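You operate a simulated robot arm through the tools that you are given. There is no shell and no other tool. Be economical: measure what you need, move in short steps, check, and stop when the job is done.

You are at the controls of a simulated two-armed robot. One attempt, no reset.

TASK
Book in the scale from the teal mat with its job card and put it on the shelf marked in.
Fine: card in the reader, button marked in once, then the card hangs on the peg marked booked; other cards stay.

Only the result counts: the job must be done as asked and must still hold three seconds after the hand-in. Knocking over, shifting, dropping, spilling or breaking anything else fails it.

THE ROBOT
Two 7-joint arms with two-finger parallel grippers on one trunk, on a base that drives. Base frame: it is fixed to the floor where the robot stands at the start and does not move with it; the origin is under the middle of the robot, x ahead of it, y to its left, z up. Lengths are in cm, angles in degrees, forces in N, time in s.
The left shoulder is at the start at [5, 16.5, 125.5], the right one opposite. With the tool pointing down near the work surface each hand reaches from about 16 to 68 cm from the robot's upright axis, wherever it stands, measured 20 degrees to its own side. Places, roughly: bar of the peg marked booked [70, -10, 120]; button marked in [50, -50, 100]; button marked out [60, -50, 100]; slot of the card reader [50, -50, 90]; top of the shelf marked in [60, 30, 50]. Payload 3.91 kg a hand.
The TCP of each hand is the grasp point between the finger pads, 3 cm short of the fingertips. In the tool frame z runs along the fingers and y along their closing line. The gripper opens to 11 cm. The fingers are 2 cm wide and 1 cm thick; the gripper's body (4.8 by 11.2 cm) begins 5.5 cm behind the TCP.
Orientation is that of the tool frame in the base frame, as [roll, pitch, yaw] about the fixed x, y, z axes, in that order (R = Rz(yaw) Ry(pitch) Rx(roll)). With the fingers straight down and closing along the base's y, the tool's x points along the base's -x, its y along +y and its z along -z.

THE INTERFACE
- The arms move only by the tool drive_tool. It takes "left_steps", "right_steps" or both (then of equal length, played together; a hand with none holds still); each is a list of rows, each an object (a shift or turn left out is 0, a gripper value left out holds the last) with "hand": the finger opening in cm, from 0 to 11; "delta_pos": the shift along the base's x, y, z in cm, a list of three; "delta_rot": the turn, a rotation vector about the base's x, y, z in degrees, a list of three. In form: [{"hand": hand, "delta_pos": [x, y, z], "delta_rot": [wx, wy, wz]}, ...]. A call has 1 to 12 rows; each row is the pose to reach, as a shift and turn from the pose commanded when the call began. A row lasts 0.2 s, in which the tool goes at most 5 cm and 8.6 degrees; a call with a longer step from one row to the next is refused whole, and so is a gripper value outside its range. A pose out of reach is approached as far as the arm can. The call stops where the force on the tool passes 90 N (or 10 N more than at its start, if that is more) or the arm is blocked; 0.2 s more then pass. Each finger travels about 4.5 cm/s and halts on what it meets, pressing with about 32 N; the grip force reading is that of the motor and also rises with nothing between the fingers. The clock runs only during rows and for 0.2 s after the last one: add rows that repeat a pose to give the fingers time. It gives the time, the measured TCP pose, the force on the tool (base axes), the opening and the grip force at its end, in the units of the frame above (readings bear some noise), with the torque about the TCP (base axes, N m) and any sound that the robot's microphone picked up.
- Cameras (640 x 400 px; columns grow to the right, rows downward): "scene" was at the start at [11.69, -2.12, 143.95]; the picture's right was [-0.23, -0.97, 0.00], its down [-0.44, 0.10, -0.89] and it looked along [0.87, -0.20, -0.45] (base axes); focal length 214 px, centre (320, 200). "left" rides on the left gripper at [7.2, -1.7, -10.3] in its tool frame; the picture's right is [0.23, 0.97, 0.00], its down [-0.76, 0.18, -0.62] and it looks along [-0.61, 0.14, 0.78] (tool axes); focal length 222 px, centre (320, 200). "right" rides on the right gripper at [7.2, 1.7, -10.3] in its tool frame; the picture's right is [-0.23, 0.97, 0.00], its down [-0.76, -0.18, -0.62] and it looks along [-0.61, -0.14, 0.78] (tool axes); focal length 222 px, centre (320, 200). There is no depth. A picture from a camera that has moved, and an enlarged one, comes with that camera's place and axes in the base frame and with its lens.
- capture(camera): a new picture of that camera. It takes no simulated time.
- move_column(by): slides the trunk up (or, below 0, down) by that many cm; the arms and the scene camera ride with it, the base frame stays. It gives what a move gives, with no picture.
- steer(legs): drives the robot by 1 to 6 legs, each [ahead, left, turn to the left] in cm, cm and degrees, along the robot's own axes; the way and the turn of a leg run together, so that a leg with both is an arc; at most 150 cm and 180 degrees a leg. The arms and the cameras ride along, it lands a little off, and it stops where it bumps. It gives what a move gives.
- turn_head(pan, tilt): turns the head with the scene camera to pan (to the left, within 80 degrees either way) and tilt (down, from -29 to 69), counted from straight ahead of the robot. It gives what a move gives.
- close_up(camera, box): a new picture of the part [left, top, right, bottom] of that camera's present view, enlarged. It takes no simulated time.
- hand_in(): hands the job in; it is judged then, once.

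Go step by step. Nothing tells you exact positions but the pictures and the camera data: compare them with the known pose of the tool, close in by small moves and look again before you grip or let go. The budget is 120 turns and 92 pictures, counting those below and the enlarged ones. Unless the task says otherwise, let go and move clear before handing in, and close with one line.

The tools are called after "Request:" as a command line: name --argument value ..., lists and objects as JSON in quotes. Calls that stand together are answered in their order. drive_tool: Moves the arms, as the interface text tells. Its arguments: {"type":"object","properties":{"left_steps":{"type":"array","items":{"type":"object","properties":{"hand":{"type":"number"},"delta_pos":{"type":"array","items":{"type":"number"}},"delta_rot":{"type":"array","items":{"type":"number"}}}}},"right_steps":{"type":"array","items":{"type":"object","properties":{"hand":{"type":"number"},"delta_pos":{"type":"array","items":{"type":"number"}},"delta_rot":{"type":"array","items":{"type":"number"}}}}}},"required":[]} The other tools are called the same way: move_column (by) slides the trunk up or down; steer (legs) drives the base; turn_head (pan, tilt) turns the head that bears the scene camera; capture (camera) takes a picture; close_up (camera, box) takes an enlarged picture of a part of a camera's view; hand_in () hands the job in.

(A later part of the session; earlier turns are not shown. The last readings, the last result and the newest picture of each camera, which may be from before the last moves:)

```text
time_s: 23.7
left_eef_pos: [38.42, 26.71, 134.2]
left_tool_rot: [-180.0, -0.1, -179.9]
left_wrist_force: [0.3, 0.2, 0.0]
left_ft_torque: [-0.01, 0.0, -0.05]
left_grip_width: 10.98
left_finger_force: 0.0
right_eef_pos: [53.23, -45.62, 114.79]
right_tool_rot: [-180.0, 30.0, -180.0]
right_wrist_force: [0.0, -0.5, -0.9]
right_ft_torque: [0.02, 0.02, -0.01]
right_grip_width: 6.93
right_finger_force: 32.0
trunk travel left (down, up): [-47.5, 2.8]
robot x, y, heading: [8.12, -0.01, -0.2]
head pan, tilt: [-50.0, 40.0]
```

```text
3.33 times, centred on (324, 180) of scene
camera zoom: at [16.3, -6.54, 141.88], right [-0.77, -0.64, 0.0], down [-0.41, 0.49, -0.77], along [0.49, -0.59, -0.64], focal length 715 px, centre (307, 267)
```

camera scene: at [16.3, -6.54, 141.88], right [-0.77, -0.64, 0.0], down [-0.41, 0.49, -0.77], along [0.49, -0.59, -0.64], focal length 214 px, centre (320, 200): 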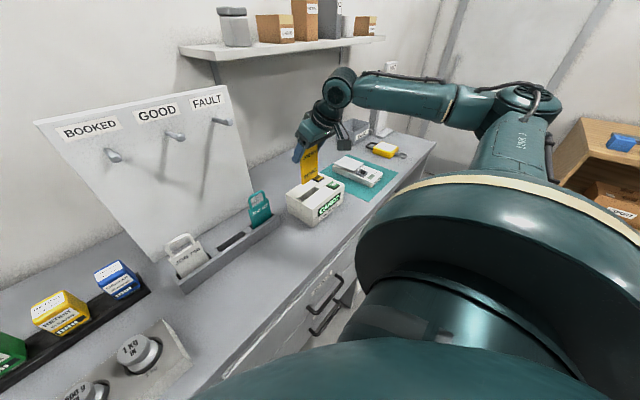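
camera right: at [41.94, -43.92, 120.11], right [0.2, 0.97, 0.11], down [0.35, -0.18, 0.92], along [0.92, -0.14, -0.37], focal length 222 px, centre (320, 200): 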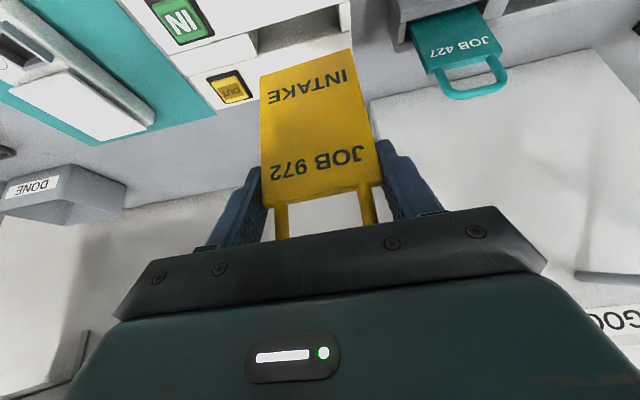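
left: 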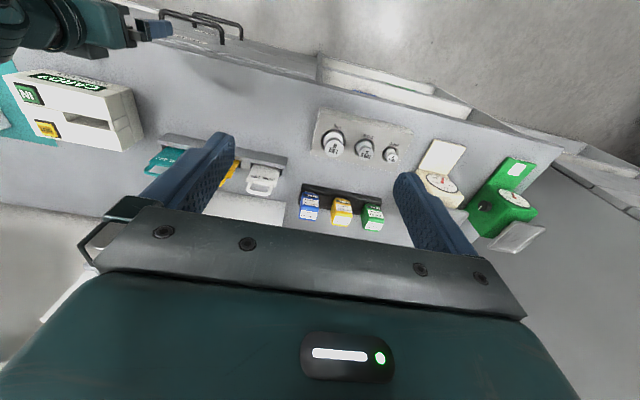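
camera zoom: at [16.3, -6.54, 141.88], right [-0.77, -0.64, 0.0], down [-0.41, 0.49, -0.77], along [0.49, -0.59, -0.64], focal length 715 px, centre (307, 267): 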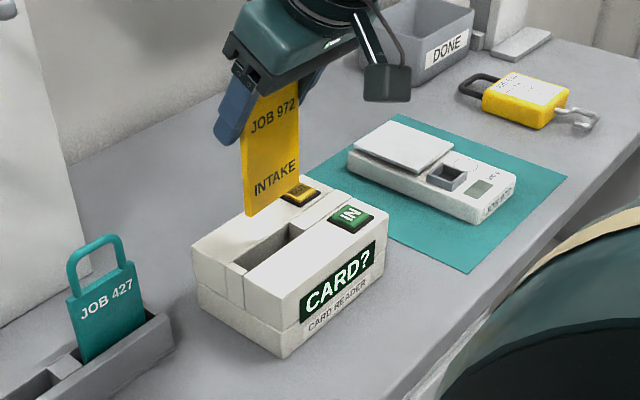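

The estimates put the slot centre near (54.2,-45.9). I'll shift by (+0.6,-0.3), lower 4 cm to just above it, and look again.

Request:
drive_tool --right_steps '[{"delta_pos": [0.6, -0.3, -1]}, {"delta_pos": [0.6, -0.3, -2.5]}, {"delta_pos": [0.6, -0.3, -4]}, {"delta_pos": [0.6, -0.3, -4]}]'

Request:
close_up --camera "right" --box '[180, 0, 420, 150]'

Request:
close_up --camera "scene" --box '[284, 150, 364, 230]'

```text
time_s: 24.7
left_eef_pos: [38.37, 26.85, 134.13]
left_tool_rot: [-179.9, 0.1, 180.0]
left_wrist_force: [-0.4, -0.7, -0.6]
left_ft_torque: [0.0, 0.01, 0.02]
left_grip_width: 10.98
left_finger_force: 0.1
right_eef_pos: [53.83, -45.79, 110.75]
right_tool_rot: [180.0, 30.1, -180.0]
right_wrist_force: [-0.3, -0.2, -0.6]
right_ft_torque: [-0.02, 0.0, -0.02]
right_grip_width: 6.92
right_finger_force: 32.4
trunk travel left (down, up): [-47.5, 2.8]
robot x, y, heading: [7.76, 0.28, -0.1]
head pan, tilt: [-50.0, 40.0]
```

```text
2.67 times, centred on (300, 75) of right
camera zoom: at [42.47, -44.1, 116.13], right [0.2, 0.97, 0.11], down [0.35, -0.18, 0.92], along [0.92, -0.14, -0.37], focal length 592 px, centre (373, 533)
```

zoom: 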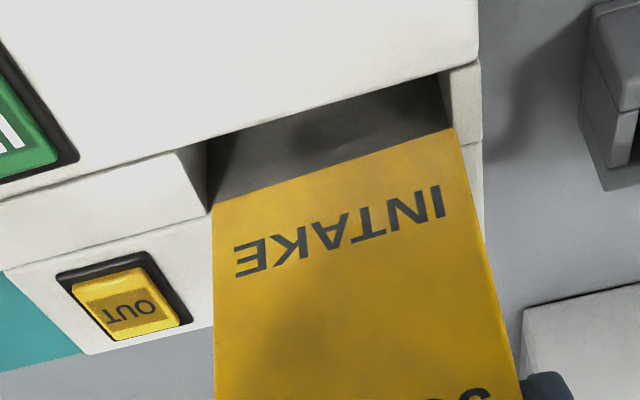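

```text
5.00 times, centred on (324, 190) of scene
camera zoom: at [16.28, -6.53, 141.88], right [-0.77, -0.64, 0.0], down [-0.41, 0.49, -0.77], along [0.49, -0.59, -0.64], focal length 1072 px, centre (300, 250)
```

zoom: 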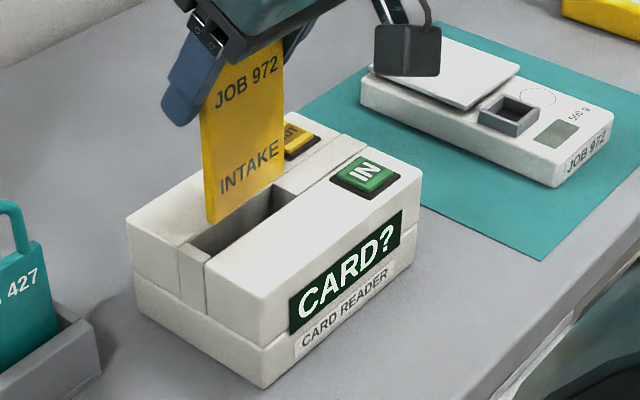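

The two views disagree slightly in y, so I'll enlarge further before inserting.

Request:
close_up --camera "scene" --box '[304, 180, 352, 210]'

Request:
close_up --camera "right" --box '[230, 20, 390, 120]'

```text
13.33 times, centred on (328, 195) of scene
camera zoom: at [16.28, -6.53, 141.88], right [-0.77, -0.64, 0.0], down [-0.41, 0.49, -0.77], along [0.49, -0.59, -0.64], focal length 2860 px, centre (213, 267)
```

zoom: 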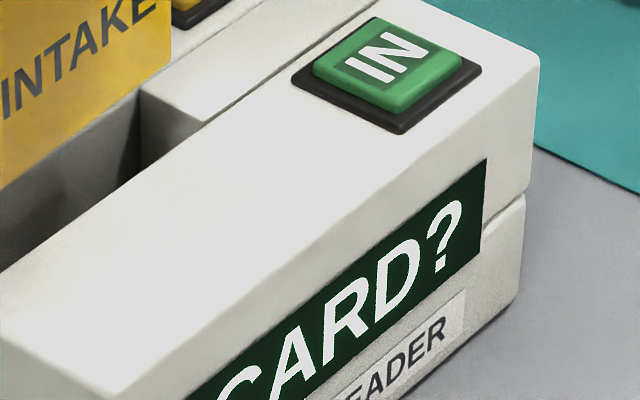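

```text
4.00 times, centred on (310, 70) of right
camera zoom: at [42.47, -44.1, 116.13], right [0.2, 0.97, 0.11], down [0.35, -0.18, 0.92], along [0.92, -0.14, -0.37], focal length 888 px, centre (360, 720)
```

zoom: 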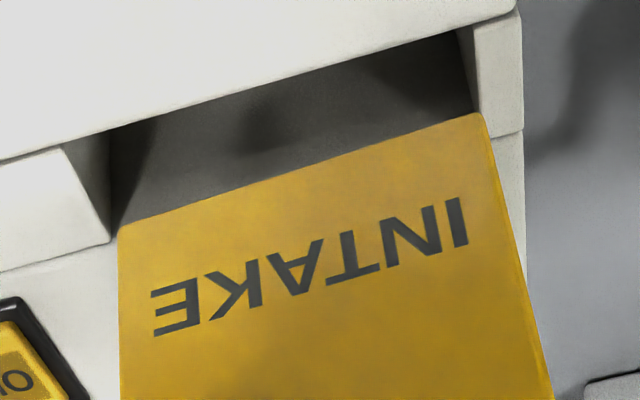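

Slot runs y -50.0 to -42.0 and x 53.1 to 55.2. I'll shift (+0.2,-0.3) and lower 3.5 cm, watching the force.

Request:
drive_tool --right_steps '[{"delta_pos": [0.2, -0.3, 0]}, {"delta_pos": [0.2, -0.3, -1]}, {"delta_pos": [0.2, -0.3, -2]}, {"delta_pos": [0.2, -0.3, -2.8]}, {"delta_pos": [0.2, -0.3, -3.5]}, {"delta_pos": [0.2, -0.3, -3.5]}]'

Request:
close_up --camera "right" --box '[180, 0, 420, 150]'

Request:
close_up --camera "scene" --box '[284, 150, 364, 230]'

```text
time_s: 26.1
left_eef_pos: [38.34, 26.8, 134.12]
left_tool_rot: [-180.0, 0.0, 180.0]
left_wrist_force: [-0.5, 0.6, 0.6]
left_ft_torque: [0.05, 0.01, 0.01]
left_grip_width: 11.0
left_finger_force: 0.0
right_eef_pos: [54.01, -46.0, 107.37]
right_tool_rot: [-179.9, 30.0, 180.0]
right_wrist_force: [2.7, 0.3, -0.1]
right_ft_torque: [0.03, -0.22, -0.08]
right_grip_width: 6.92
right_finger_force: 32.2
trunk travel left (down, up): [-47.5, 2.8]
robot x, y, heading: [7.81, 0.11, -0.0]
head pan, tilt: [-50.0, 40.0]
```

```text
2.67 times, centred on (300, 75) of right
camera zoom: at [42.71, -44.35, 112.7], right [0.2, 0.97, 0.11], down [0.35, -0.18, 0.92], along [0.92, -0.14, -0.37], focal length 592 px, centre (373, 533)
```

zoom: 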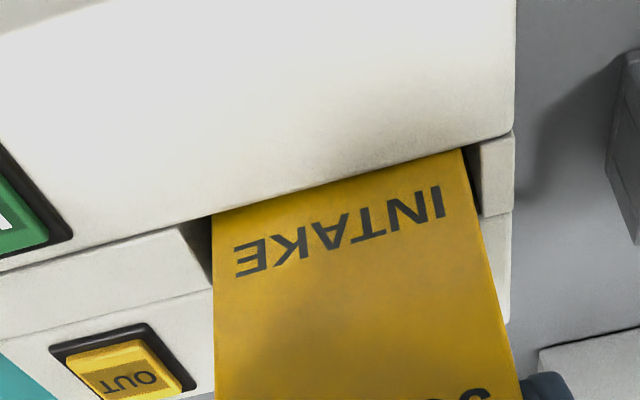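

```text
5.00 times, centred on (324, 190) of scene
camera zoom: at [16.32, -6.54, 141.88], right [-0.77, -0.64, 0.0], down [-0.41, 0.49, -0.77], along [0.49, -0.59, -0.64], focal length 1072 px, centre (300, 250)
```

zoom: 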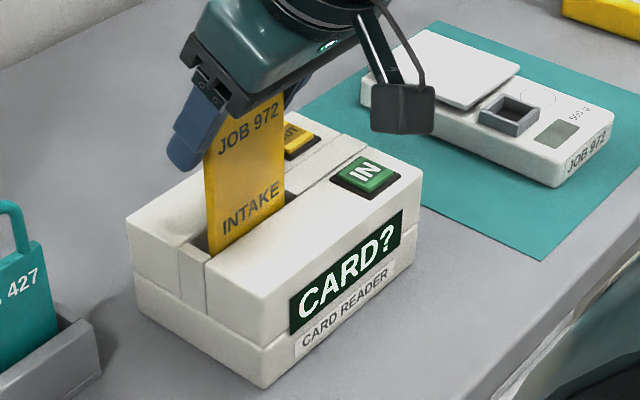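

The card is inside the slot, lightly touching its near wall. I'll shift +0.4 in x and keep lowering in steps.

Request:
drive_tool --right_steps '[{"delta_pos": [0.4, 0, 0]}, {"delta_pos": [0.4, 0, -0.8]}, {"delta_pos": [0.4, 0, -1.6]}, {"delta_pos": [0.4, 0, -2.2]}, {"delta_pos": [0.4, 0, -2.2]}]'

Request:
close_up --camera "scene" --box '[284, 150, 364, 230]'

```text
time_s: 27.3
left_eef_pos: [38.34, 26.96, 134.22]
left_tool_rot: [-179.9, 0.0, 180.0]
left_wrist_force: [0.0, -0.6, -0.5]
left_ft_torque: [0.01, 0.01, 0.0]
left_grip_width: 11.02
left_finger_force: 0.1
right_eef_pos: [54.49, -46.01, 105.21]
right_tool_rot: [180.0, 29.9, 179.9]
right_wrist_force: [0.1, 1.2, 1.0]
right_ft_torque: [0.03, -0.02, 0.03]
right_grip_width: 6.9
right_finger_force: 31.7
trunk travel left (down, up): [-47.5, 2.8]
robot x, y, heading: [8.13, -0.28, 0.0]
head pan, tilt: [-50.0, 40.0]
```

```text
5.00 times, centred on (324, 190) of scene
camera zoom: at [16.29, -6.54, 141.88], right [-0.77, -0.64, 0.0], down [-0.41, 0.49, -0.77], along [0.49, -0.59, -0.64], focal length 1072 px, centre (300, 250)
```

zoom: 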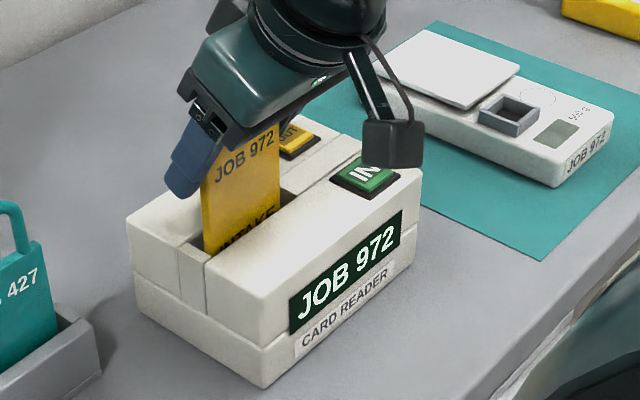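

The reader now shows JOB 972. I'll lower further to find the slot floor before releasing.

Request:
drive_tool --right_steps '[{"delta_pos": [0, 0, -0.5]}, {"delta_pos": [0, 0, -1]}, {"delta_pos": [0, 0, -1.5]}, {"delta_pos": [0, 0, -1.5]}]'

Request:
close_up --camera "right" --box '[160, 0, 480, 200]'

```text
time_s: 28.3
left_eef_pos: [38.19, 26.87, 134.23]
left_tool_rot: [-179.9, 0.1, 180.0]
left_wrist_force: [-0.6, -0.7, 0.7]
left_ft_torque: [-0.03, 0.02, -0.02]
left_grip_width: 10.97
left_finger_force: 0.1
right_eef_pos: [54.37, -46.05, 103.92]
right_tool_rot: [-179.8, 30.4, -179.9]
right_wrist_force: [-1.1, -4.0, 18.9]
right_ft_torque: [0.02, 0.16, 0.03]
right_grip_width: 6.92
right_finger_force: 31.7
trunk travel left (down, up): [-47.5, 2.8]
robot x, y, heading: [8.14, -0.01, -0.4]
head pan, tilt: [-50.0, 40.0]
```

```text
2.00 times, centred on (320, 100) of right
camera zoom: at [43.08, -44.3, 109.2], right [0.2, 0.97, 0.11], down [0.34, -0.18, 0.92], along [0.92, -0.14, -0.37], focal length 444 px, centre (320, 400)
```

zoom: 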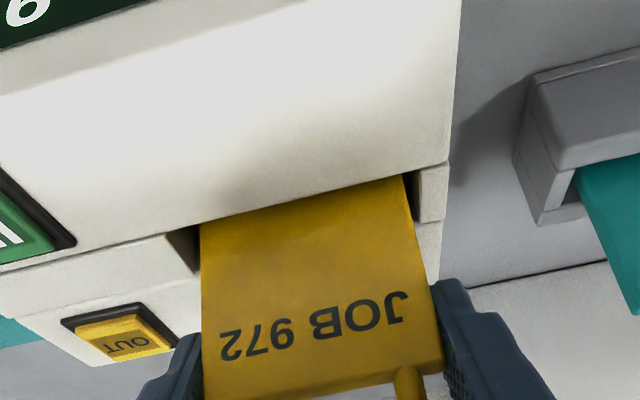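

The card sits on the slot floor. I'll release, back out along the tool axis, and close the fingers over by the IN button.

Request:
drive_tool --right_steps '[{"delta_pos": [0, 0, 0.3]}, {"delta_pos": [0, 0, 0.3], "hand": 8.3}, {"delta_pos": [0, 0, 0.3], "hand": 8.3}, {"delta_pos": [0, 0, 0.3], "hand": 8.3}, {"delta_pos": [-1.5, 0, 2.9], "hand": 8.3}, {"delta_pos": [-3.5, 0, 6.3], "hand": 8.3}, {"delta_pos": [-5.5, 0, 9.8], "hand": 8.3}, {"delta_pos": [-5.5, 0, 9.8], "hand": 0}, {"delta_pos": [-5, -4, 9.8], "hand": 0}, {"delta_pos": [-4.9, -7.7, 9], "hand": 0}, {"delta_pos": [-4.9, -7.7, 7], "hand": 0}, {"delta_pos": [-4.9, -7.7, 7], "hand": 0}]'

Request:
close_up --camera "scene" --box '[284, 130, 380, 230]'

Request:
capture --camera "right"

```text
time_s: 30.9
left_eef_pos: [38.31, 26.78, 134.15]
left_tool_rot: [180.0, 0.0, -179.9]
left_wrist_force: [0.0, -0.5, 0.1]
left_ft_torque: [0.02, -0.02, 0.03]
left_grip_width: 11.03
left_finger_force: 0.1
right_eef_pos: [49.35, -53.55, 110.59]
right_tool_rot: [-180.0, 30.0, 180.0]
right_wrist_force: [0.8, 0.5, 0.2]
right_ft_torque: [-0.02, -0.02, 0.0]
right_grip_width: 0.0
right_finger_force: 22.7
trunk travel left (down, up): [-47.5, 2.8]
robot x, y, heading: [7.93, 0.03, -0.1]
head pan, tilt: [-50.0, 40.0]
```

```text
4.00 times, centred on (332, 180) of scene
camera zoom: at [16.28, -6.54, 141.88], right [-0.77, -0.64, 0.0], down [-0.41, 0.49, -0.77], along [0.49, -0.59, -0.64], focal length 858 px, centre (272, 280)
```

zoom: 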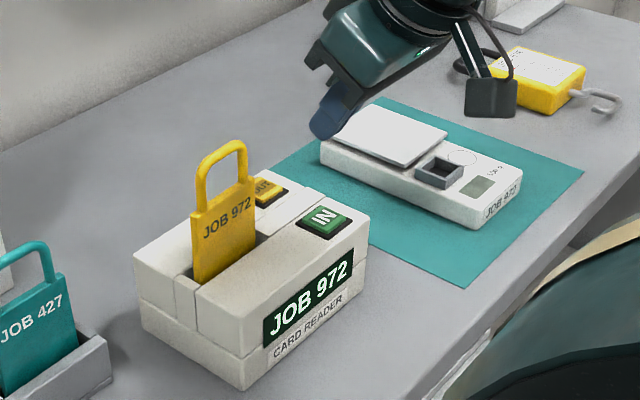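

```text
43 pictures are left
camera right: at [38.03, -51.92, 115.9], right [0.2, 0.97, 0.11], down [0.35, -0.18, 0.92], along [0.92, -0.14, -0.37], focal length 222 px, centre (320, 200)
```

right: 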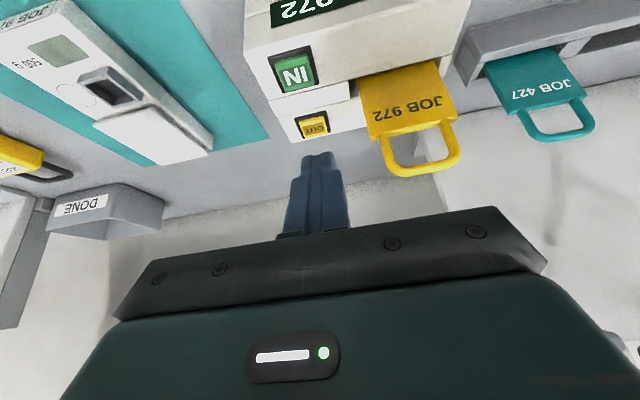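

The card stands in the reader showing JOB 972. I'll centre over IN at (50.4,-54.4) and come to about 1 cm above it.

Request:
drive_tool --right_steps '[{"delta_pos": [0.4, -0.8, -2]}, {"delta_pos": [0.4, -0.8, -4.5]}, {"delta_pos": [0.4, -0.8, -6.4]}, {"delta_pos": [0.4, -0.8, -6.4]}]'

Request:
close_up --camera "scene" --box '[300, 150, 380, 210]'

Request:
close_up --camera "right" --box '[220, 50, 460, 220]'

```text
time_s: 31.9
left_eef_pos: [38.26, 26.88, 134.19]
left_tool_rot: [180.0, 0.1, -179.9]
left_wrist_force: [-0.4, 0.0, -0.1]
left_ft_torque: [-0.02, 0.03, -0.05]
left_grip_width: 11.01
left_finger_force: 0.1
right_eef_pos: [49.66, -54.43, 104.3]
right_tool_rot: [-180.0, 30.0, 180.0]
right_wrist_force: [0.2, 0.0, -0.1]
right_ft_torque: [-0.04, -0.01, -0.04]
right_grip_width: 0.03
right_finger_force: 31.6
trunk travel left (down, up): [-47.5, 2.8]
robot x, y, heading: [7.85, -0.19, 0.1]
head pan, tilt: [-50.0, 40.0]
```

```text
6.67 times, centred on (340, 180) of scene
camera zoom: at [16.28, -6.53, 141.88], right [-0.77, -0.64, 0.0], down [-0.41, 0.49, -0.77], along [0.49, -0.59, -0.64], focal length 1430 px, centre (187, 333)
```

zoom: 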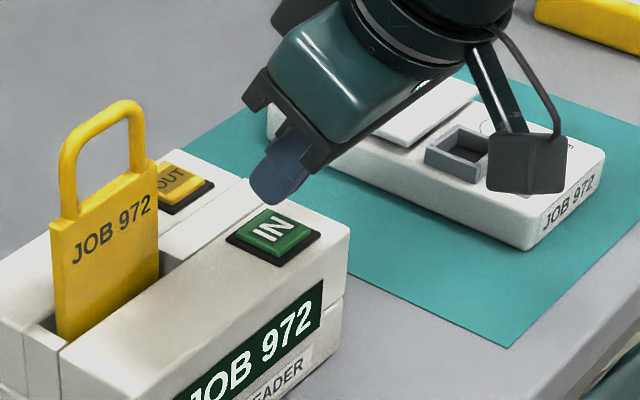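

```text
2.35 times, centred on (340, 135) of right
camera zoom: at [38.43, -52.78, 109.49], right [0.2, 0.97, 0.11], down [0.35, -0.18, 0.92], along [0.92, -0.14, -0.37], focal length 523 px, centre (273, 353)
```

zoom: 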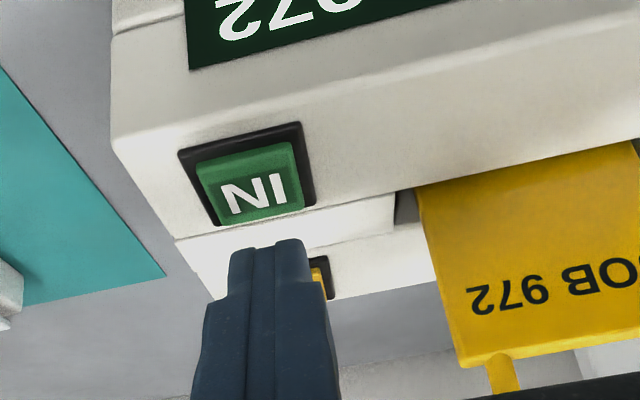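

The tip is a touch far in x; I'll shift -0.5 and press slowly in one stroke, listening for the click.

Request:
drive_tool --right_steps '[{"delta_pos": [-0.5, -0.1, 0]}, {"delta_pos": [-0.5, -0.1, -0.5]}, {"delta_pos": [-0.5, -0.1, -0.9]}, {"delta_pos": [-0.5, -0.1, -1.2]}, {"delta_pos": [-0.5, -0.1, -1.5]}, {"delta_pos": [-0.5, -0.1, -1.7]}]'

```text
time_s: 33.3
left_eef_pos: [38.3, 26.78, 134.01]
left_tool_rot: [179.9, 0.0, -180.0]
left_wrist_force: [-0.7, 0.0, -0.5]
left_ft_torque: [0.0, -0.01, 0.03]
left_grip_width: 11.0
left_finger_force: 0.2
right_eef_pos: [49.45, -54.61, 102.57]
right_tool_rot: [180.0, 30.0, 180.0]
right_wrist_force: [-0.5, 0.9, 0.0]
right_ft_torque: [-0.01, 0.02, -0.04]
right_grip_width: 0.04
right_finger_force: 32.0
trunk travel left (down, up): [-47.5, 2.8]
robot x, y, heading: [8.09, 0.12, -0.1]
head pan, tilt: [-50.0, 40.0]
```

No contact yet; I'll continue down in small rows.

Request:
drive_tool --right_steps '[{"delta_pos": [0, 0, -0.3]}, {"delta_pos": [0, 0, -0.6]}, {"delta_pos": [0, 0, -0.6]}]'

Request:
close_up --camera "scene" --box '[300, 150, 380, 210]'

```text
time_s: 34.1
left_eef_pos: [38.36, 26.9, 134.14]
left_tool_rot: [179.9, 0.1, 180.0]
left_wrist_force: [-0.1, 0.9, -1.3]
left_ft_torque: [0.01, -0.04, -0.01]
left_grip_width: 10.98
left_finger_force: 0.0
right_eef_pos: [49.41, -54.63, 102.02]
right_tool_rot: [180.0, 30.0, -180.0]
right_wrist_force: [-0.9, 0.2, 2.2]
right_ft_torque: [0.0, 0.01, 0.0]
right_grip_width: 0.02
right_finger_force: 31.4
trunk travel left (down, up): [-47.5, 2.8]
robot x, y, heading: [7.94, -0.12, 0.0]
head pan, tilt: [-50.0, 40.0]
heard: click
```

```text
6.67 times, centred on (340, 180) of scene
camera zoom: at [16.26, -6.52, 141.89], right [-0.77, -0.64, 0.0], down [-0.41, 0.49, -0.77], along [0.49, -0.59, -0.64], focal length 1430 px, centre (187, 333)
```

zoom: 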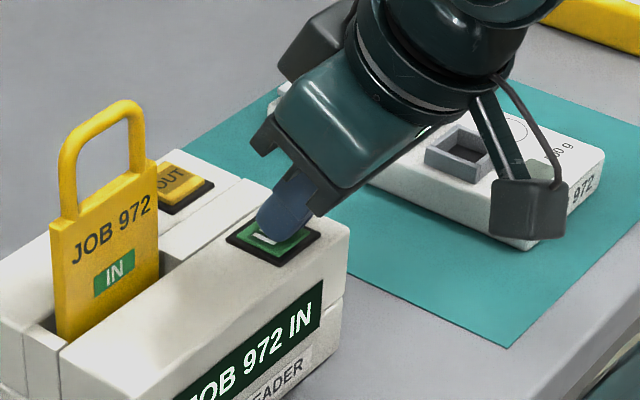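

The click came and the display and card show JOB 972 IN. I'll rise, go back in front of the card with 8.5 cm opening, and look.

Request:
drive_tool --right_steps '[{"delta_pos": [0, 0, 2]}, {"delta_pos": [-0.3, 0, 6]}, {"delta_pos": [-0.5, 0, 10]}, {"delta_pos": [-0.5, 3, 11.7]}, {"delta_pos": [-0.5, 6, 11.7], "hand": 8.5}, {"delta_pos": [-0.5, 8.55, 11.7], "hand": 8.5}, {"delta_pos": [-0.5, 8.55, 11.7], "hand": 8.5}, {"delta_pos": [-0.5, 8.55, 11.7], "hand": 8.5}, {"delta_pos": [-0.5, 8.55, 11.7], "hand": 8.5}, {"delta_pos": [1.5, 8.55, 8.3], "hand": 8.5}, {"delta_pos": [1.5, 8.55, 8.3], "hand": 8.5}]'

Request:
capture --camera "right"

```text
time_s: 36.5
left_eef_pos: [38.28, 26.92, 134.21]
left_tool_rot: [180.0, 0.1, -180.0]
left_wrist_force: [-0.3, -0.4, -0.4]
left_ft_torque: [-0.01, -0.04, 0.0]
left_grip_width: 10.99
left_finger_force: 0.1
right_eef_pos: [50.98, -45.95, 110.16]
right_tool_rot: [-179.9, 30.1, 179.9]
right_wrist_force: [-0.2, -0.6, 0.0]
right_ft_torque: [-0.01, -0.03, -0.02]
right_grip_width: 8.5
right_finger_force: 0.1
trunk travel left (down, up): [-47.5, 2.8]
robot x, y, heading: [7.88, -0.2, -0.0]
head pan, tilt: [-50.0, 40.0]
```

```text
39 pictures are left
camera right: at [39.59, -44.36, 115.54], right [0.2, 0.97, 0.11], down [0.35, -0.18, 0.92], along [0.92, -0.14, -0.37], focal length 222 px, centre (320, 200)
```

right: 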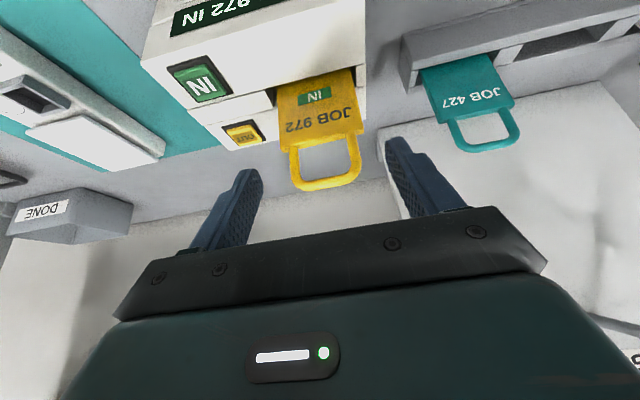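

Lined up. I'll advance to the earlier grip pose and close.

Request:
drive_tool --right_steps '[{"delta_pos": [1.2, -0.1, -2.2]}, {"delta_pos": [2.4, -0.1, -4.4]}, {"delta_pos": [3.4, -0.1, -6.2]}, {"delta_pos": [3.4, -0.1, -6.2]}, {"delta_pos": [3.4, -0.1, -6.2], "hand": 5.5}, {"delta_pos": [3.4, -0.1, -6.2], "hand": 5.5}, {"delta_pos": [3.4, -0.1, -6.2], "hand": 5.5}, {"delta_pos": [3.4, -0.1, -6.2], "hand": 5.5}]'

Request:
capture --camera "right"

```text
time_s: 38.3
left_eef_pos: [38.22, 26.9, 134.15]
left_tool_rot: [179.9, 0.1, -180.0]
left_wrist_force: [0.0, 0.3, 0.0]
left_ft_torque: [-0.03, 0.01, 0.02]
left_grip_width: 10.99
left_finger_force: 0.1
right_eef_pos: [54.24, -46.19, 103.91]
right_tool_rot: [179.9, 30.1, 179.9]
right_wrist_force: [-0.6, 0.9, -0.1]
right_ft_torque: [-0.05, -0.01, -0.02]
right_grip_width: 6.91
right_finger_force: 31.8
trunk travel left (down, up): [-47.5, 2.8]
robot x, y, heading: [7.93, 0.35, 0.0]
head pan, tilt: [-50.0, 40.0]
```

```text
38 pictures are left
camera right: at [42.88, -44.6, 109.28], right [0.2, 0.97, 0.11], down [0.35, -0.18, 0.92], along [0.92, -0.14, -0.37], focal length 222 px, centre (320, 200)
```

right: 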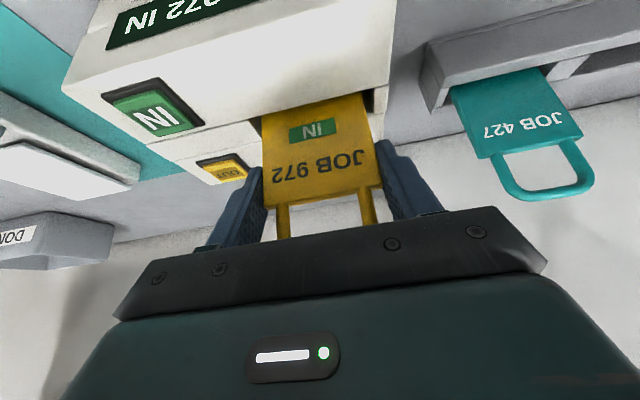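

Gripped again. I'll lift it out and carry it over in front of the pegs, then look with the scene camera.

Request:
drive_tool --right_steps '[{"delta_pos": [0, 0, 1.5]}, {"delta_pos": [0, 0, 4]}, {"delta_pos": [0, 0, 8]}, {"delta_pos": [0, 0, 12]}, {"delta_pos": [-1, 2, 16]}, {"delta_pos": [-2, 6, 17]}, {"delta_pos": [-2, 11, 17]}, {"delta_pos": [-2, 16, 17]}, {"delta_pos": [-2, 21, 17]}, {"delta_pos": [-2, 26, 17]}, {"delta_pos": [-2, 26, 17]}]'

Request:
turn_head --pan -5 --tilt 20

Request:
capture --camera "scene"

Request:
capture --camera "right"

```text
time_s: 40.7
left_eef_pos: [38.4, 26.77, 134.25]
left_tool_rot: [180.0, 0.0, 179.9]
left_wrist_force: [0.0, -0.7, -0.3]
left_ft_torque: [0.0, 0.01, 0.02]
left_grip_width: 10.97
left_finger_force: 0.1
right_eef_pos: [52.25, -20.18, 121.21]
right_tool_rot: [180.0, 30.0, 180.0]
right_wrist_force: [0.3, -1.3, -0.4]
right_ft_torque: [0.03, -0.04, 0.0]
right_grip_width: 6.92
right_finger_force: 31.7
trunk travel left (down, up): [-47.5, 2.8]
robot x, y, heading: [7.88, -0.42, -0.2]
head pan, tilt: [-50.0, 40.0]
```

```text
time_s: 41.8
left_eef_pos: [38.4, 26.89, 134.25]
left_tool_rot: [-180.0, 0.0, -180.0]
left_wrist_force: [0.2, 0.1, -0.6]
left_ft_torque: [-0.01, 0.0, 0.01]
left_grip_width: 10.99
left_finger_force: 0.0
right_eef_pos: [52.34, -20.16, 121.0]
right_tool_rot: [180.0, 30.1, -179.9]
right_wrist_force: [-0.1, -0.4, 0.1]
right_ft_torque: [0.0, 0.0, -0.04]
right_grip_width: 6.89
right_finger_force: 32.1
trunk travel left (down, up): [-47.5, 2.8]
robot x, y, heading: [8.51, 0.01, -0.1]
head pan, tilt: [-5.0, 20.0]
```

```text
37 pictures are left
camera scene: at [20.11, -0.85, 145.02], right [-0.09, -1.0, 0.0], down [-0.34, 0.03, -0.94], along [0.94, -0.08, -0.34], focal length 214 px, centre (320, 200)
```

scene: 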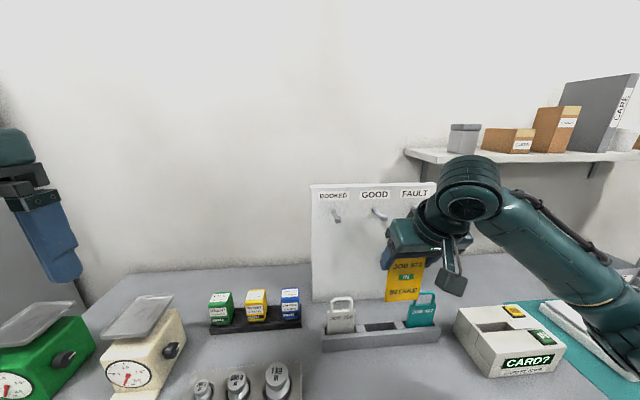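

```text
36 pictures are left
camera right: at [40.91, -18.5, 126.42], right [0.2, 0.97, 0.11], down [0.35, -0.18, 0.92], along [0.92, -0.14, -0.37], focal length 222 px, centre (320, 200)
```

right: 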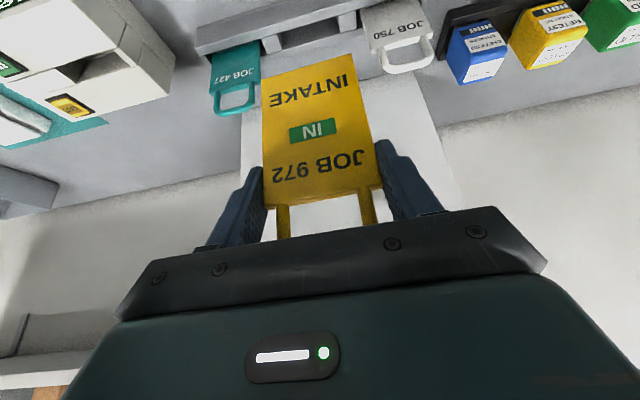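

To fix the peg I'll tilt the left hand the same way and use its camera as a second viewpoint.

Request:
drive_tool --left_steps '[{"delta_rot": [0, -7.5, 0]}, {"delta_rot": [0, -15, 0]}, {"delta_rot": [0, -22.5, 0]}, {"delta_rot": [0, -30, 0]}, {"delta_rot": [0, -30, 0]}]'

Request:
capture --camera "left"

Request:
close_up --camera "scene" --box '[300, 175, 428, 255]'

```text
time_s: 43.0
left_eef_pos: [38.47, 26.76, 134.29]
left_tool_rot: [-180.0, 30.1, 179.8]
left_wrist_force: [0.8, 1.4, 0.1]
left_ft_torque: [0.0, 0.03, -0.04]
left_grip_width: 10.99
left_finger_force: 0.1
right_eef_pos: [52.3, -20.17, 121.03]
right_tool_rot: [179.9, 30.0, 179.9]
right_wrist_force: [1.2, 0.8, -0.6]
right_ft_torque: [0.0, -0.02, 0.01]
right_grip_width: 6.9
right_finger_force: 32.2
trunk travel left (down, up): [-47.5, 2.8]
robot x, y, heading: [8.13, -0.15, 0.1]
head pan, tilt: [-5.0, 20.0]
```

```text
35 pictures are left
camera left: at [26.95, 25.0, 139.52], right [-0.2, 0.97, -0.11], down [0.35, 0.18, 0.92], along [0.92, 0.14, -0.37], focal length 222 px, centre (320, 200)
```

left: 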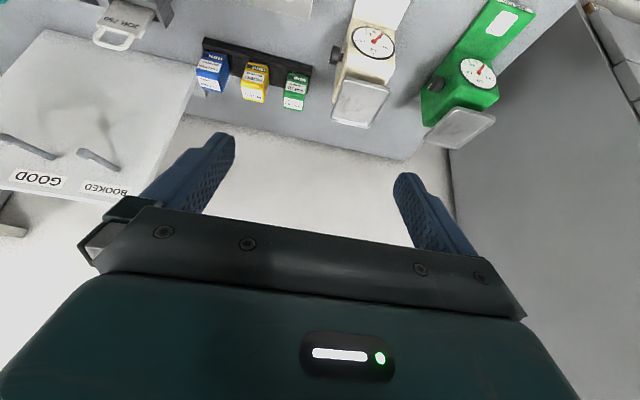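

```text
5.00 times, centred on (364, 215) of scene
camera zoom: at [20.12, -0.86, 145.02], right [-0.09, -1.0, 0.0], down [-0.34, 0.03, -0.94], along [0.94, -0.08, -0.34], focal length 1072 px, centre (100, 125)
```

zoom: 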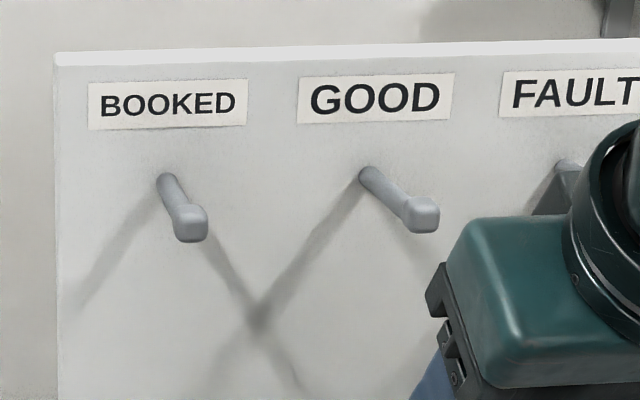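

The booked peg is visible in the left camera; I'll zoom in.

Request:
close_up --camera "left" --box '[40, 120, 168, 200]'

```text
5.00 times, centred on (104, 160) of left
camera zoom: at [26.95, 25.0, 139.52], right [-0.2, 0.97, -0.11], down [0.35, 0.18, 0.92], along [0.92, 0.14, -0.37], focal length 1111 px, centre (1400, 400)
```

zoom: 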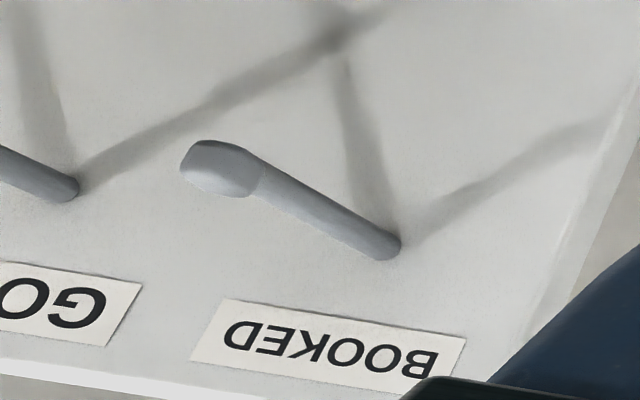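

The peg fix is good: knob at (66.0,-9.3,123.15), base at (73.3,-9.1,122). I need more reach, so I'll drive 6 cm forward with the card still well short of the pegs.

Request:
steer --legs '[[6, 0, 0]]'

Request:
drive_tool --right_steps '[{"delta_pos": [-0.5, 3, 0.2]}, {"delta_pos": [-0.5, 6, 0.4]}, {"delta_pos": [-0.5, 9, 0.4]}, {"delta_pos": [-0.5, 10.8, 0.4]}, {"delta_pos": [-0.5, 10.8, 0.4]}]'

Request:
capture --camera "left"

Request:
capture --camera "scene"

```text
time_s: 43.9
left_eef_pos: [40.78, 26.84, 134.27]
left_tool_rot: [179.9, 29.9, 179.9]
left_wrist_force: [-0.3, -0.2, -1.0]
left_ft_torque: [-0.03, -0.03, -0.03]
left_grip_width: 10.99
left_finger_force: 0.1
right_eef_pos: [54.87, -20.09, 121.14]
right_tool_rot: [-180.0, 30.0, -180.0]
right_wrist_force: [-0.8, -0.4, -0.6]
right_ft_torque: [-0.02, -0.03, -0.01]
right_grip_width: 6.89
right_finger_force: 31.9
trunk travel left (down, up): [-47.5, 2.8]
robot x, y, heading: [10.47, 0.18, -0.3]
head pan, tilt: [-5.0, 20.0]
stopped in leg 1: the robot was blocked; the commanded pose is now the measured one
```

```text
time_s: 45.1
left_eef_pos: [40.88, 26.73, 134.1]
left_tool_rot: [-180.0, 30.1, 179.8]
left_wrist_force: [0.2, 0.3, -0.4]
left_ft_torque: [0.04, 0.04, 0.03]
left_grip_width: 10.97
left_finger_force: 0.1
right_eef_pos: [54.09, -9.32, 121.44]
right_tool_rot: [-180.0, 30.1, 179.9]
right_wrist_force: [-0.1, 0.0, -0.7]
right_ft_torque: [0.0, 0.02, -0.01]
right_grip_width: 6.89
right_finger_force: 32.3
trunk travel left (down, up): [-47.5, 2.8]
robot x, y, heading: [10.17, -0.04, 0.1]
head pan, tilt: [-5.0, 20.0]
```

```text
32 pictures are left
camera left: at [29.38, 24.99, 139.55], right [-0.2, 0.97, -0.11], down [0.35, 0.18, 0.92], along [0.92, 0.14, -0.37], focal length 222 px, centre (320, 200)
```

left: 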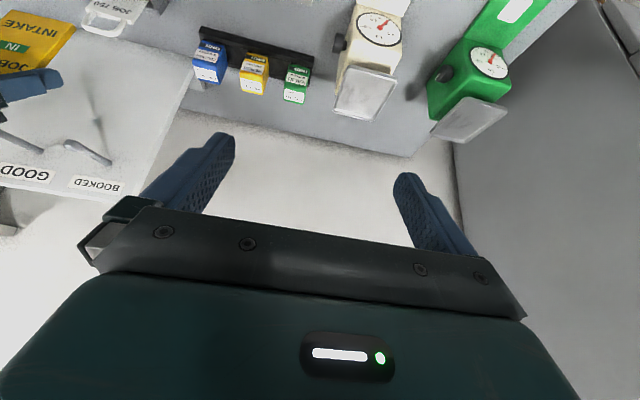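

```text
31 pictures are left
camera scene: at [22.55, -0.87, 145.02], right [-0.09, -1.0, 0.0], down [-0.34, 0.03, -0.94], along [0.94, -0.08, -0.34], focal length 214 px, centre (320, 200)
```

scene: 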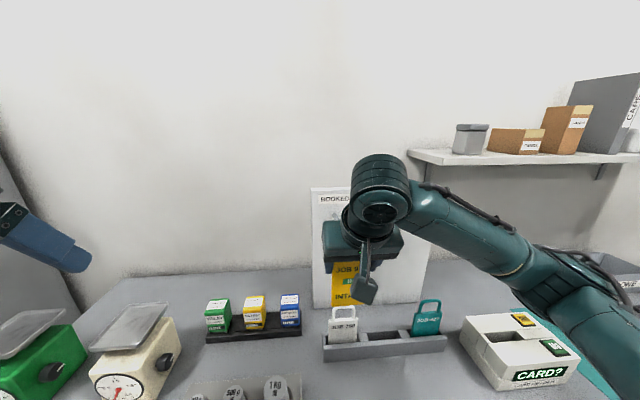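

The base bumped at 10.3 cm, which gives me some more reach. I'll advance the card to just short of the peg's tip and check it from the left camera.

Request:
drive_tool --right_steps '[{"delta_pos": [2, 0, 0]}, {"delta_pos": [4, 0, 0]}, {"delta_pos": [6, 0, 0]}, {"delta_pos": [8, 0, 0]}, {"delta_pos": [8.8, 0, 0]}, {"delta_pos": [8.8, 0, 0]}]'

Request:
close_up --camera "left" --box '[0, 80, 192, 200]'

Request:
close_up --camera "scene" --box '[290, 170, 450, 320]'

```text
time_s: 46.5
left_eef_pos: [40.87, 26.75, 134.13]
left_tool_rot: [180.0, 30.0, 179.9]
left_wrist_force: [-0.7, -0.9, 0.7]
left_ft_torque: [0.0, -0.01, 0.0]
left_grip_width: 11.0
left_finger_force: 0.0
right_eef_pos: [63.16, -9.27, 121.55]
right_tool_rot: [179.9, 30.1, -180.0]
right_wrist_force: [-0.2, 0.6, 0.0]
right_ft_torque: [0.01, 0.01, 0.03]
right_grip_width: 6.91
right_finger_force: 31.9
trunk travel left (down, up): [-47.5, 2.8]
robot x, y, heading: [10.47, 0.14, 0.0]
head pan, tilt: [-5.0, 20.0]
```

```text
3.33 times, centred on (96, 140) of left
camera zoom: at [29.38, 25.01, 139.54], right [-0.2, 0.97, -0.11], down [0.35, 0.18, 0.92], along [0.92, 0.14, -0.37], focal length 740 px, centre (1067, 400)
```

zoom: 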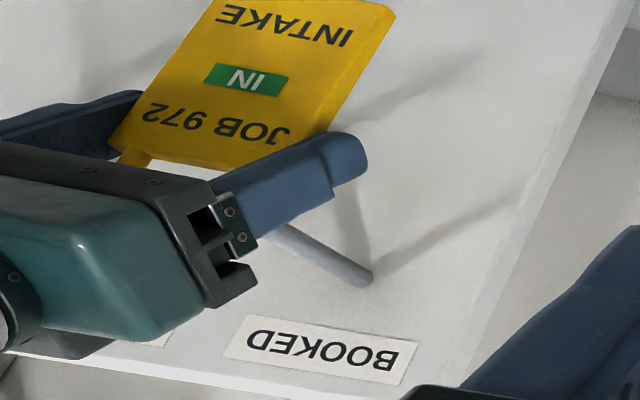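

```text
2.67 times, centred on (370, 245) of scene
camera zoom: at [22.54, -0.85, 145.02], right [-0.09, -1.0, 0.0], down [-0.34, 0.03, -0.94], along [0.94, -0.08, -0.34], focal length 572 px, centre (187, 80)
```

zoom: 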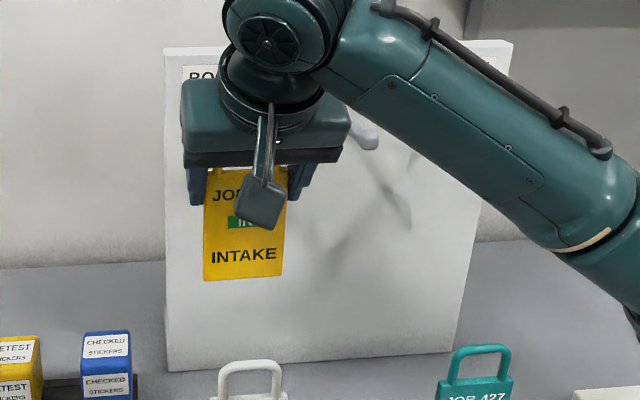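

The near finger hides the loop from here. I'll swing the left hand to a side-front viewpoint aimed at the peg.

Request:
drive_tool --left_steps '[{"delta_pos": [1, -1.5, 0], "delta_rot": [0, 0, -7.5]}, {"delta_pos": [2, -3, 0], "delta_rot": [0, 0, -15]}, {"delta_pos": [3, -4.5, 0], "delta_rot": [0, 0, -22.5]}, {"delta_pos": [4, -6, 0], "delta_rot": [0, 0, -30]}, {"delta_pos": [5, -8, 0], "delta_rot": [0, 0, -37.5]}, {"delta_pos": [6, -10, 0], "delta_rot": [0, 0, -45]}, {"delta_pos": [7, -12, 0], "delta_rot": [0, 0, -52.5]}, {"delta_pos": [8, -14, -1], "delta_rot": [0, 0, -60]}, {"delta_pos": [9, -16, -1], "delta_rot": [0, 0, -60]}, {"delta_pos": [9, -16, -1], "delta_rot": [0, 0, -60]}]'

Request:
capture --camera "left"

```text
time_s: 48.7
left_eef_pos: [49.79, 10.87, 133.12]
left_tool_rot: [-180.0, 30.0, 119.9]
left_wrist_force: [-0.1, 0.2, -0.6]
left_ft_torque: [-0.02, 0.02, -0.02]
left_grip_width: 10.99
left_finger_force: 0.1
right_eef_pos: [63.0, -9.28, 121.61]
right_tool_rot: [-179.9, 30.1, -180.0]
right_wrist_force: [0.0, -0.8, -0.9]
right_ft_torque: [0.0, 0.04, 0.01]
right_grip_width: 6.89
right_finger_force: 32.3
trunk travel left (down, up): [-47.5, 2.8]
robot x, y, heading: [10.31, 0.06, 0.1]
head pan, tilt: [-5.0, 20.0]
```

```text
28 pictures are left
camera left: at [42.59, 19.83, 138.48], right [0.75, 0.66, -0.11], down [0.33, -0.21, 0.92], along [0.58, -0.72, -0.37], focal length 222 px, centre (320, 200)
```

left: 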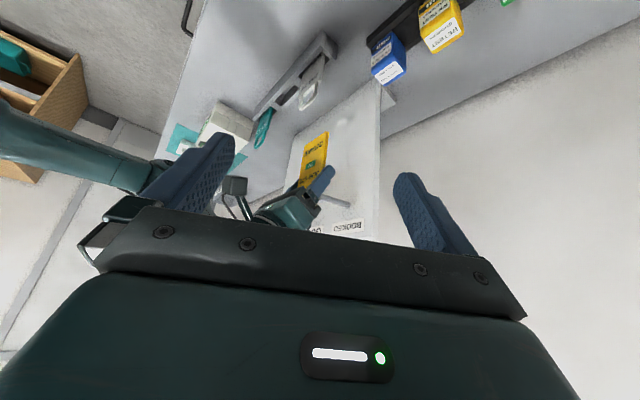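

Request:
close_up --camera "left" --box '[270, 120, 398, 240]'

```text
3.33 times, centred on (334, 180) of left
camera zoom: at [42.59, 19.83, 138.48], right [0.75, 0.66, -0.11], down [0.33, -0.21, 0.92], along [0.58, -0.72, -0.37], focal length 740 px, centre (273, 267)
```

zoom: 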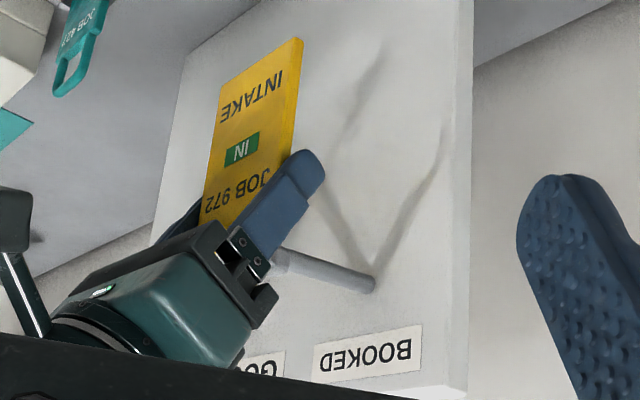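

The palm hides it from there too; the right camera itself should see the knob through the loop.

Request:
close_up --camera "right" --box '[240, 150, 400, 250]'

```text
4.00 times, centred on (320, 200) of right
camera zoom: at [51.67, -7.63, 126.87], right [0.2, 0.97, 0.11], down [0.35, -0.18, 0.92], along [0.92, -0.14, -0.37], focal length 888 px, centre (320, 200)
```

zoom: 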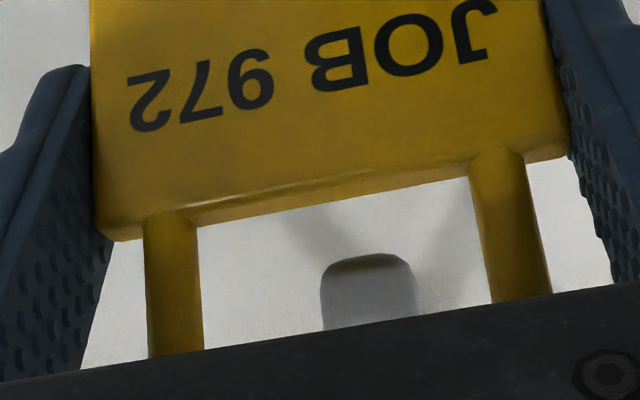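

I can see the knob squarely between the loop's legs; the card needs to be 0.3 cm lower. I'll lower it and slide forward in stages.

Request:
drive_tool --right_steps '[{"delta_pos": [0, 0.05, -0.3]}, {"delta_pos": [0.8, 0.05, -0.3]}, {"delta_pos": [1.6, 0.05, -0.3]}, {"delta_pos": [2.4, 0.05, -0.3]}, {"delta_pos": [2.4, 0.05, -0.3]}]'

Request:
close_up --camera "right" --box '[240, 150, 400, 250]'

```text
time_s: 49.9
left_eef_pos: [49.8, 10.87, 133.09]
left_tool_rot: [-180.0, 30.1, 120.0]
left_wrist_force: [0.7, 0.1, -0.4]
left_ft_torque: [0.03, 0.0, -0.02]
left_grip_width: 11.01
left_finger_force: 0.0
right_eef_pos: [65.36, -9.34, 121.14]
right_tool_rot: [180.0, 30.1, -180.0]
right_wrist_force: [0.0, 0.1, -0.6]
right_ft_torque: [0.03, -0.02, -0.02]
right_grip_width: 6.87
right_finger_force: 31.9
trunk travel left (down, up): [-47.5, 2.8]
robot x, y, heading: [10.25, 0.03, -0.2]
head pan, tilt: [-5.0, 20.0]
```

```text
4.00 times, centred on (320, 200) of right
camera zoom: at [53.97, -7.61, 126.49], right [0.2, 0.97, 0.11], down [0.35, -0.18, 0.92], along [0.92, -0.14, -0.37], focal length 888 px, centre (320, 200)
```

zoom: 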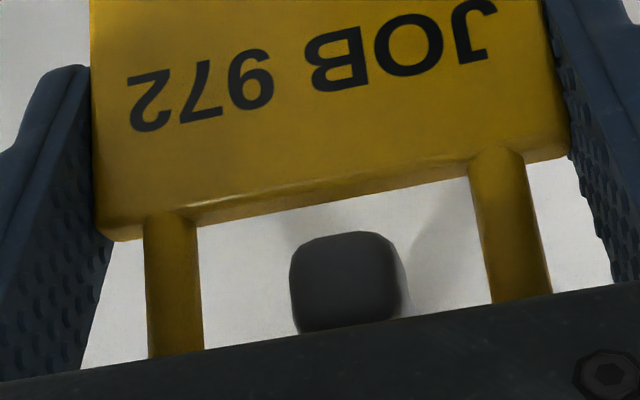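

Knob is well inside the hole. I'll slide on until the card plane is behind the knob.

Request:
drive_tool --right_steps '[{"delta_pos": [0.8, 0, 0]}, {"delta_pos": [1.6, 0, 0]}, {"delta_pos": [2.4, 0, 0]}, {"delta_pos": [3.1, 0, 0]}, {"delta_pos": [3.1, 0, 0]}]'

Request:
close_up --camera "right" --box '[240, 150, 400, 250]'

Request:
close_up --camera "left" --box '[270, 120, 398, 240]'

```text
time_s: 51.1
left_eef_pos: [49.76, 10.95, 133.31]
left_tool_rot: [179.9, 30.0, 120.0]
left_wrist_force: [-0.6, -0.1, -1.0]
left_ft_torque: [-0.01, 0.0, 0.01]
left_grip_width: 10.98
left_finger_force: 0.0
right_eef_pos: [68.5, -9.29, 121.1]
right_tool_rot: [180.0, 30.1, 179.9]
right_wrist_force: [0.0, -0.5, 0.3]
right_ft_torque: [-0.03, 0.01, -0.01]
right_grip_width: 6.89
right_finger_force: 31.4
trunk travel left (down, up): [-47.5, 2.8]
robot x, y, heading: [10.53, 0.34, 0.3]
head pan, tilt: [-5.0, 20.0]
```

```text
4.00 times, centred on (320, 200) of right
camera zoom: at [57.19, -7.61, 126.41], right [0.2, 0.97, 0.11], down [0.35, -0.18, 0.92], along [0.92, -0.14, -0.37], focal length 888 px, centre (320, 200)
```

zoom: 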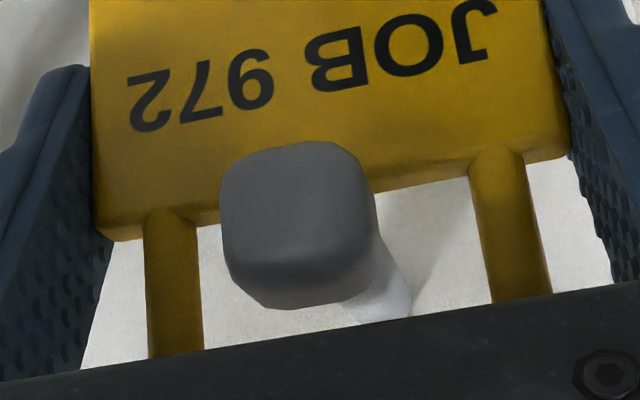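

```text
3.33 times, centred on (334, 180) of left
camera zoom: at [42.57, 19.8, 138.5], right [0.75, 0.66, -0.11], down [0.33, -0.21, 0.92], along [0.58, -0.72, -0.37], focal length 740 px, centre (273, 267)
```

zoom: 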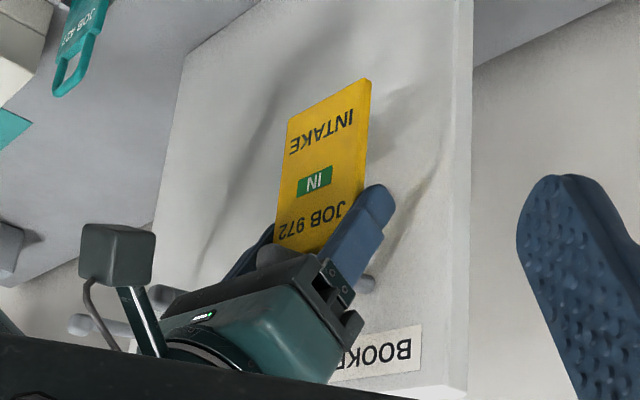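

The peg is through the loop. To keep the palm clear of the knob I'll ease back 0.7 cm and lower about 1 cm onto the bar.

Request:
drive_tool --right_steps '[{"delta_pos": [-0.7, 0, 0]}, {"delta_pos": [-0.7, 0, -0.5]}, {"delta_pos": [-0.7, 0, -0.9]}, {"delta_pos": [-0.7, 0, -1.1]}, {"delta_pos": [-0.7, 0, -1.1]}]'

Request:
close_up --camera "right" --box '[240, 150, 400, 250]'

```text
time_s: 52.3
left_eef_pos: [49.75, 10.84, 133.17]
left_tool_rot: [-180.0, 29.9, 120.0]
left_wrist_force: [0.0, -0.1, 0.1]
left_ft_torque: [0.01, 0.01, -0.01]
left_grip_width: 10.99
left_finger_force: 0.0
right_eef_pos: [67.81, -9.41, 120.08]
right_tool_rot: [-179.9, 30.1, -179.9]
right_wrist_force: [0.5, 0.4, -0.3]
right_ft_torque: [0.02, 0.01, 0.01]
right_grip_width: 6.89
right_finger_force: 31.4
trunk travel left (down, up): [-47.5, 2.8]
robot x, y, heading: [10.62, 0.06, -0.0]
head pan, tilt: [-5.0, 20.0]
```

```text
4.00 times, centred on (320, 200) of right
camera zoom: at [56.5, -7.69, 125.41], right [0.2, 0.97, 0.11], down [0.35, -0.18, 0.92], along [0.92, -0.14, -0.37], focal length 888 px, centre (320, 200)
```

zoom: 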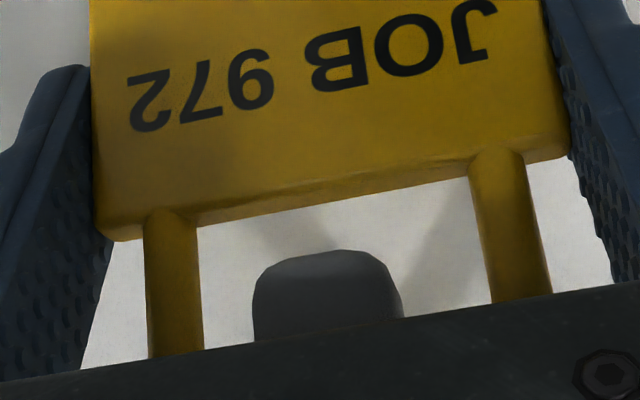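

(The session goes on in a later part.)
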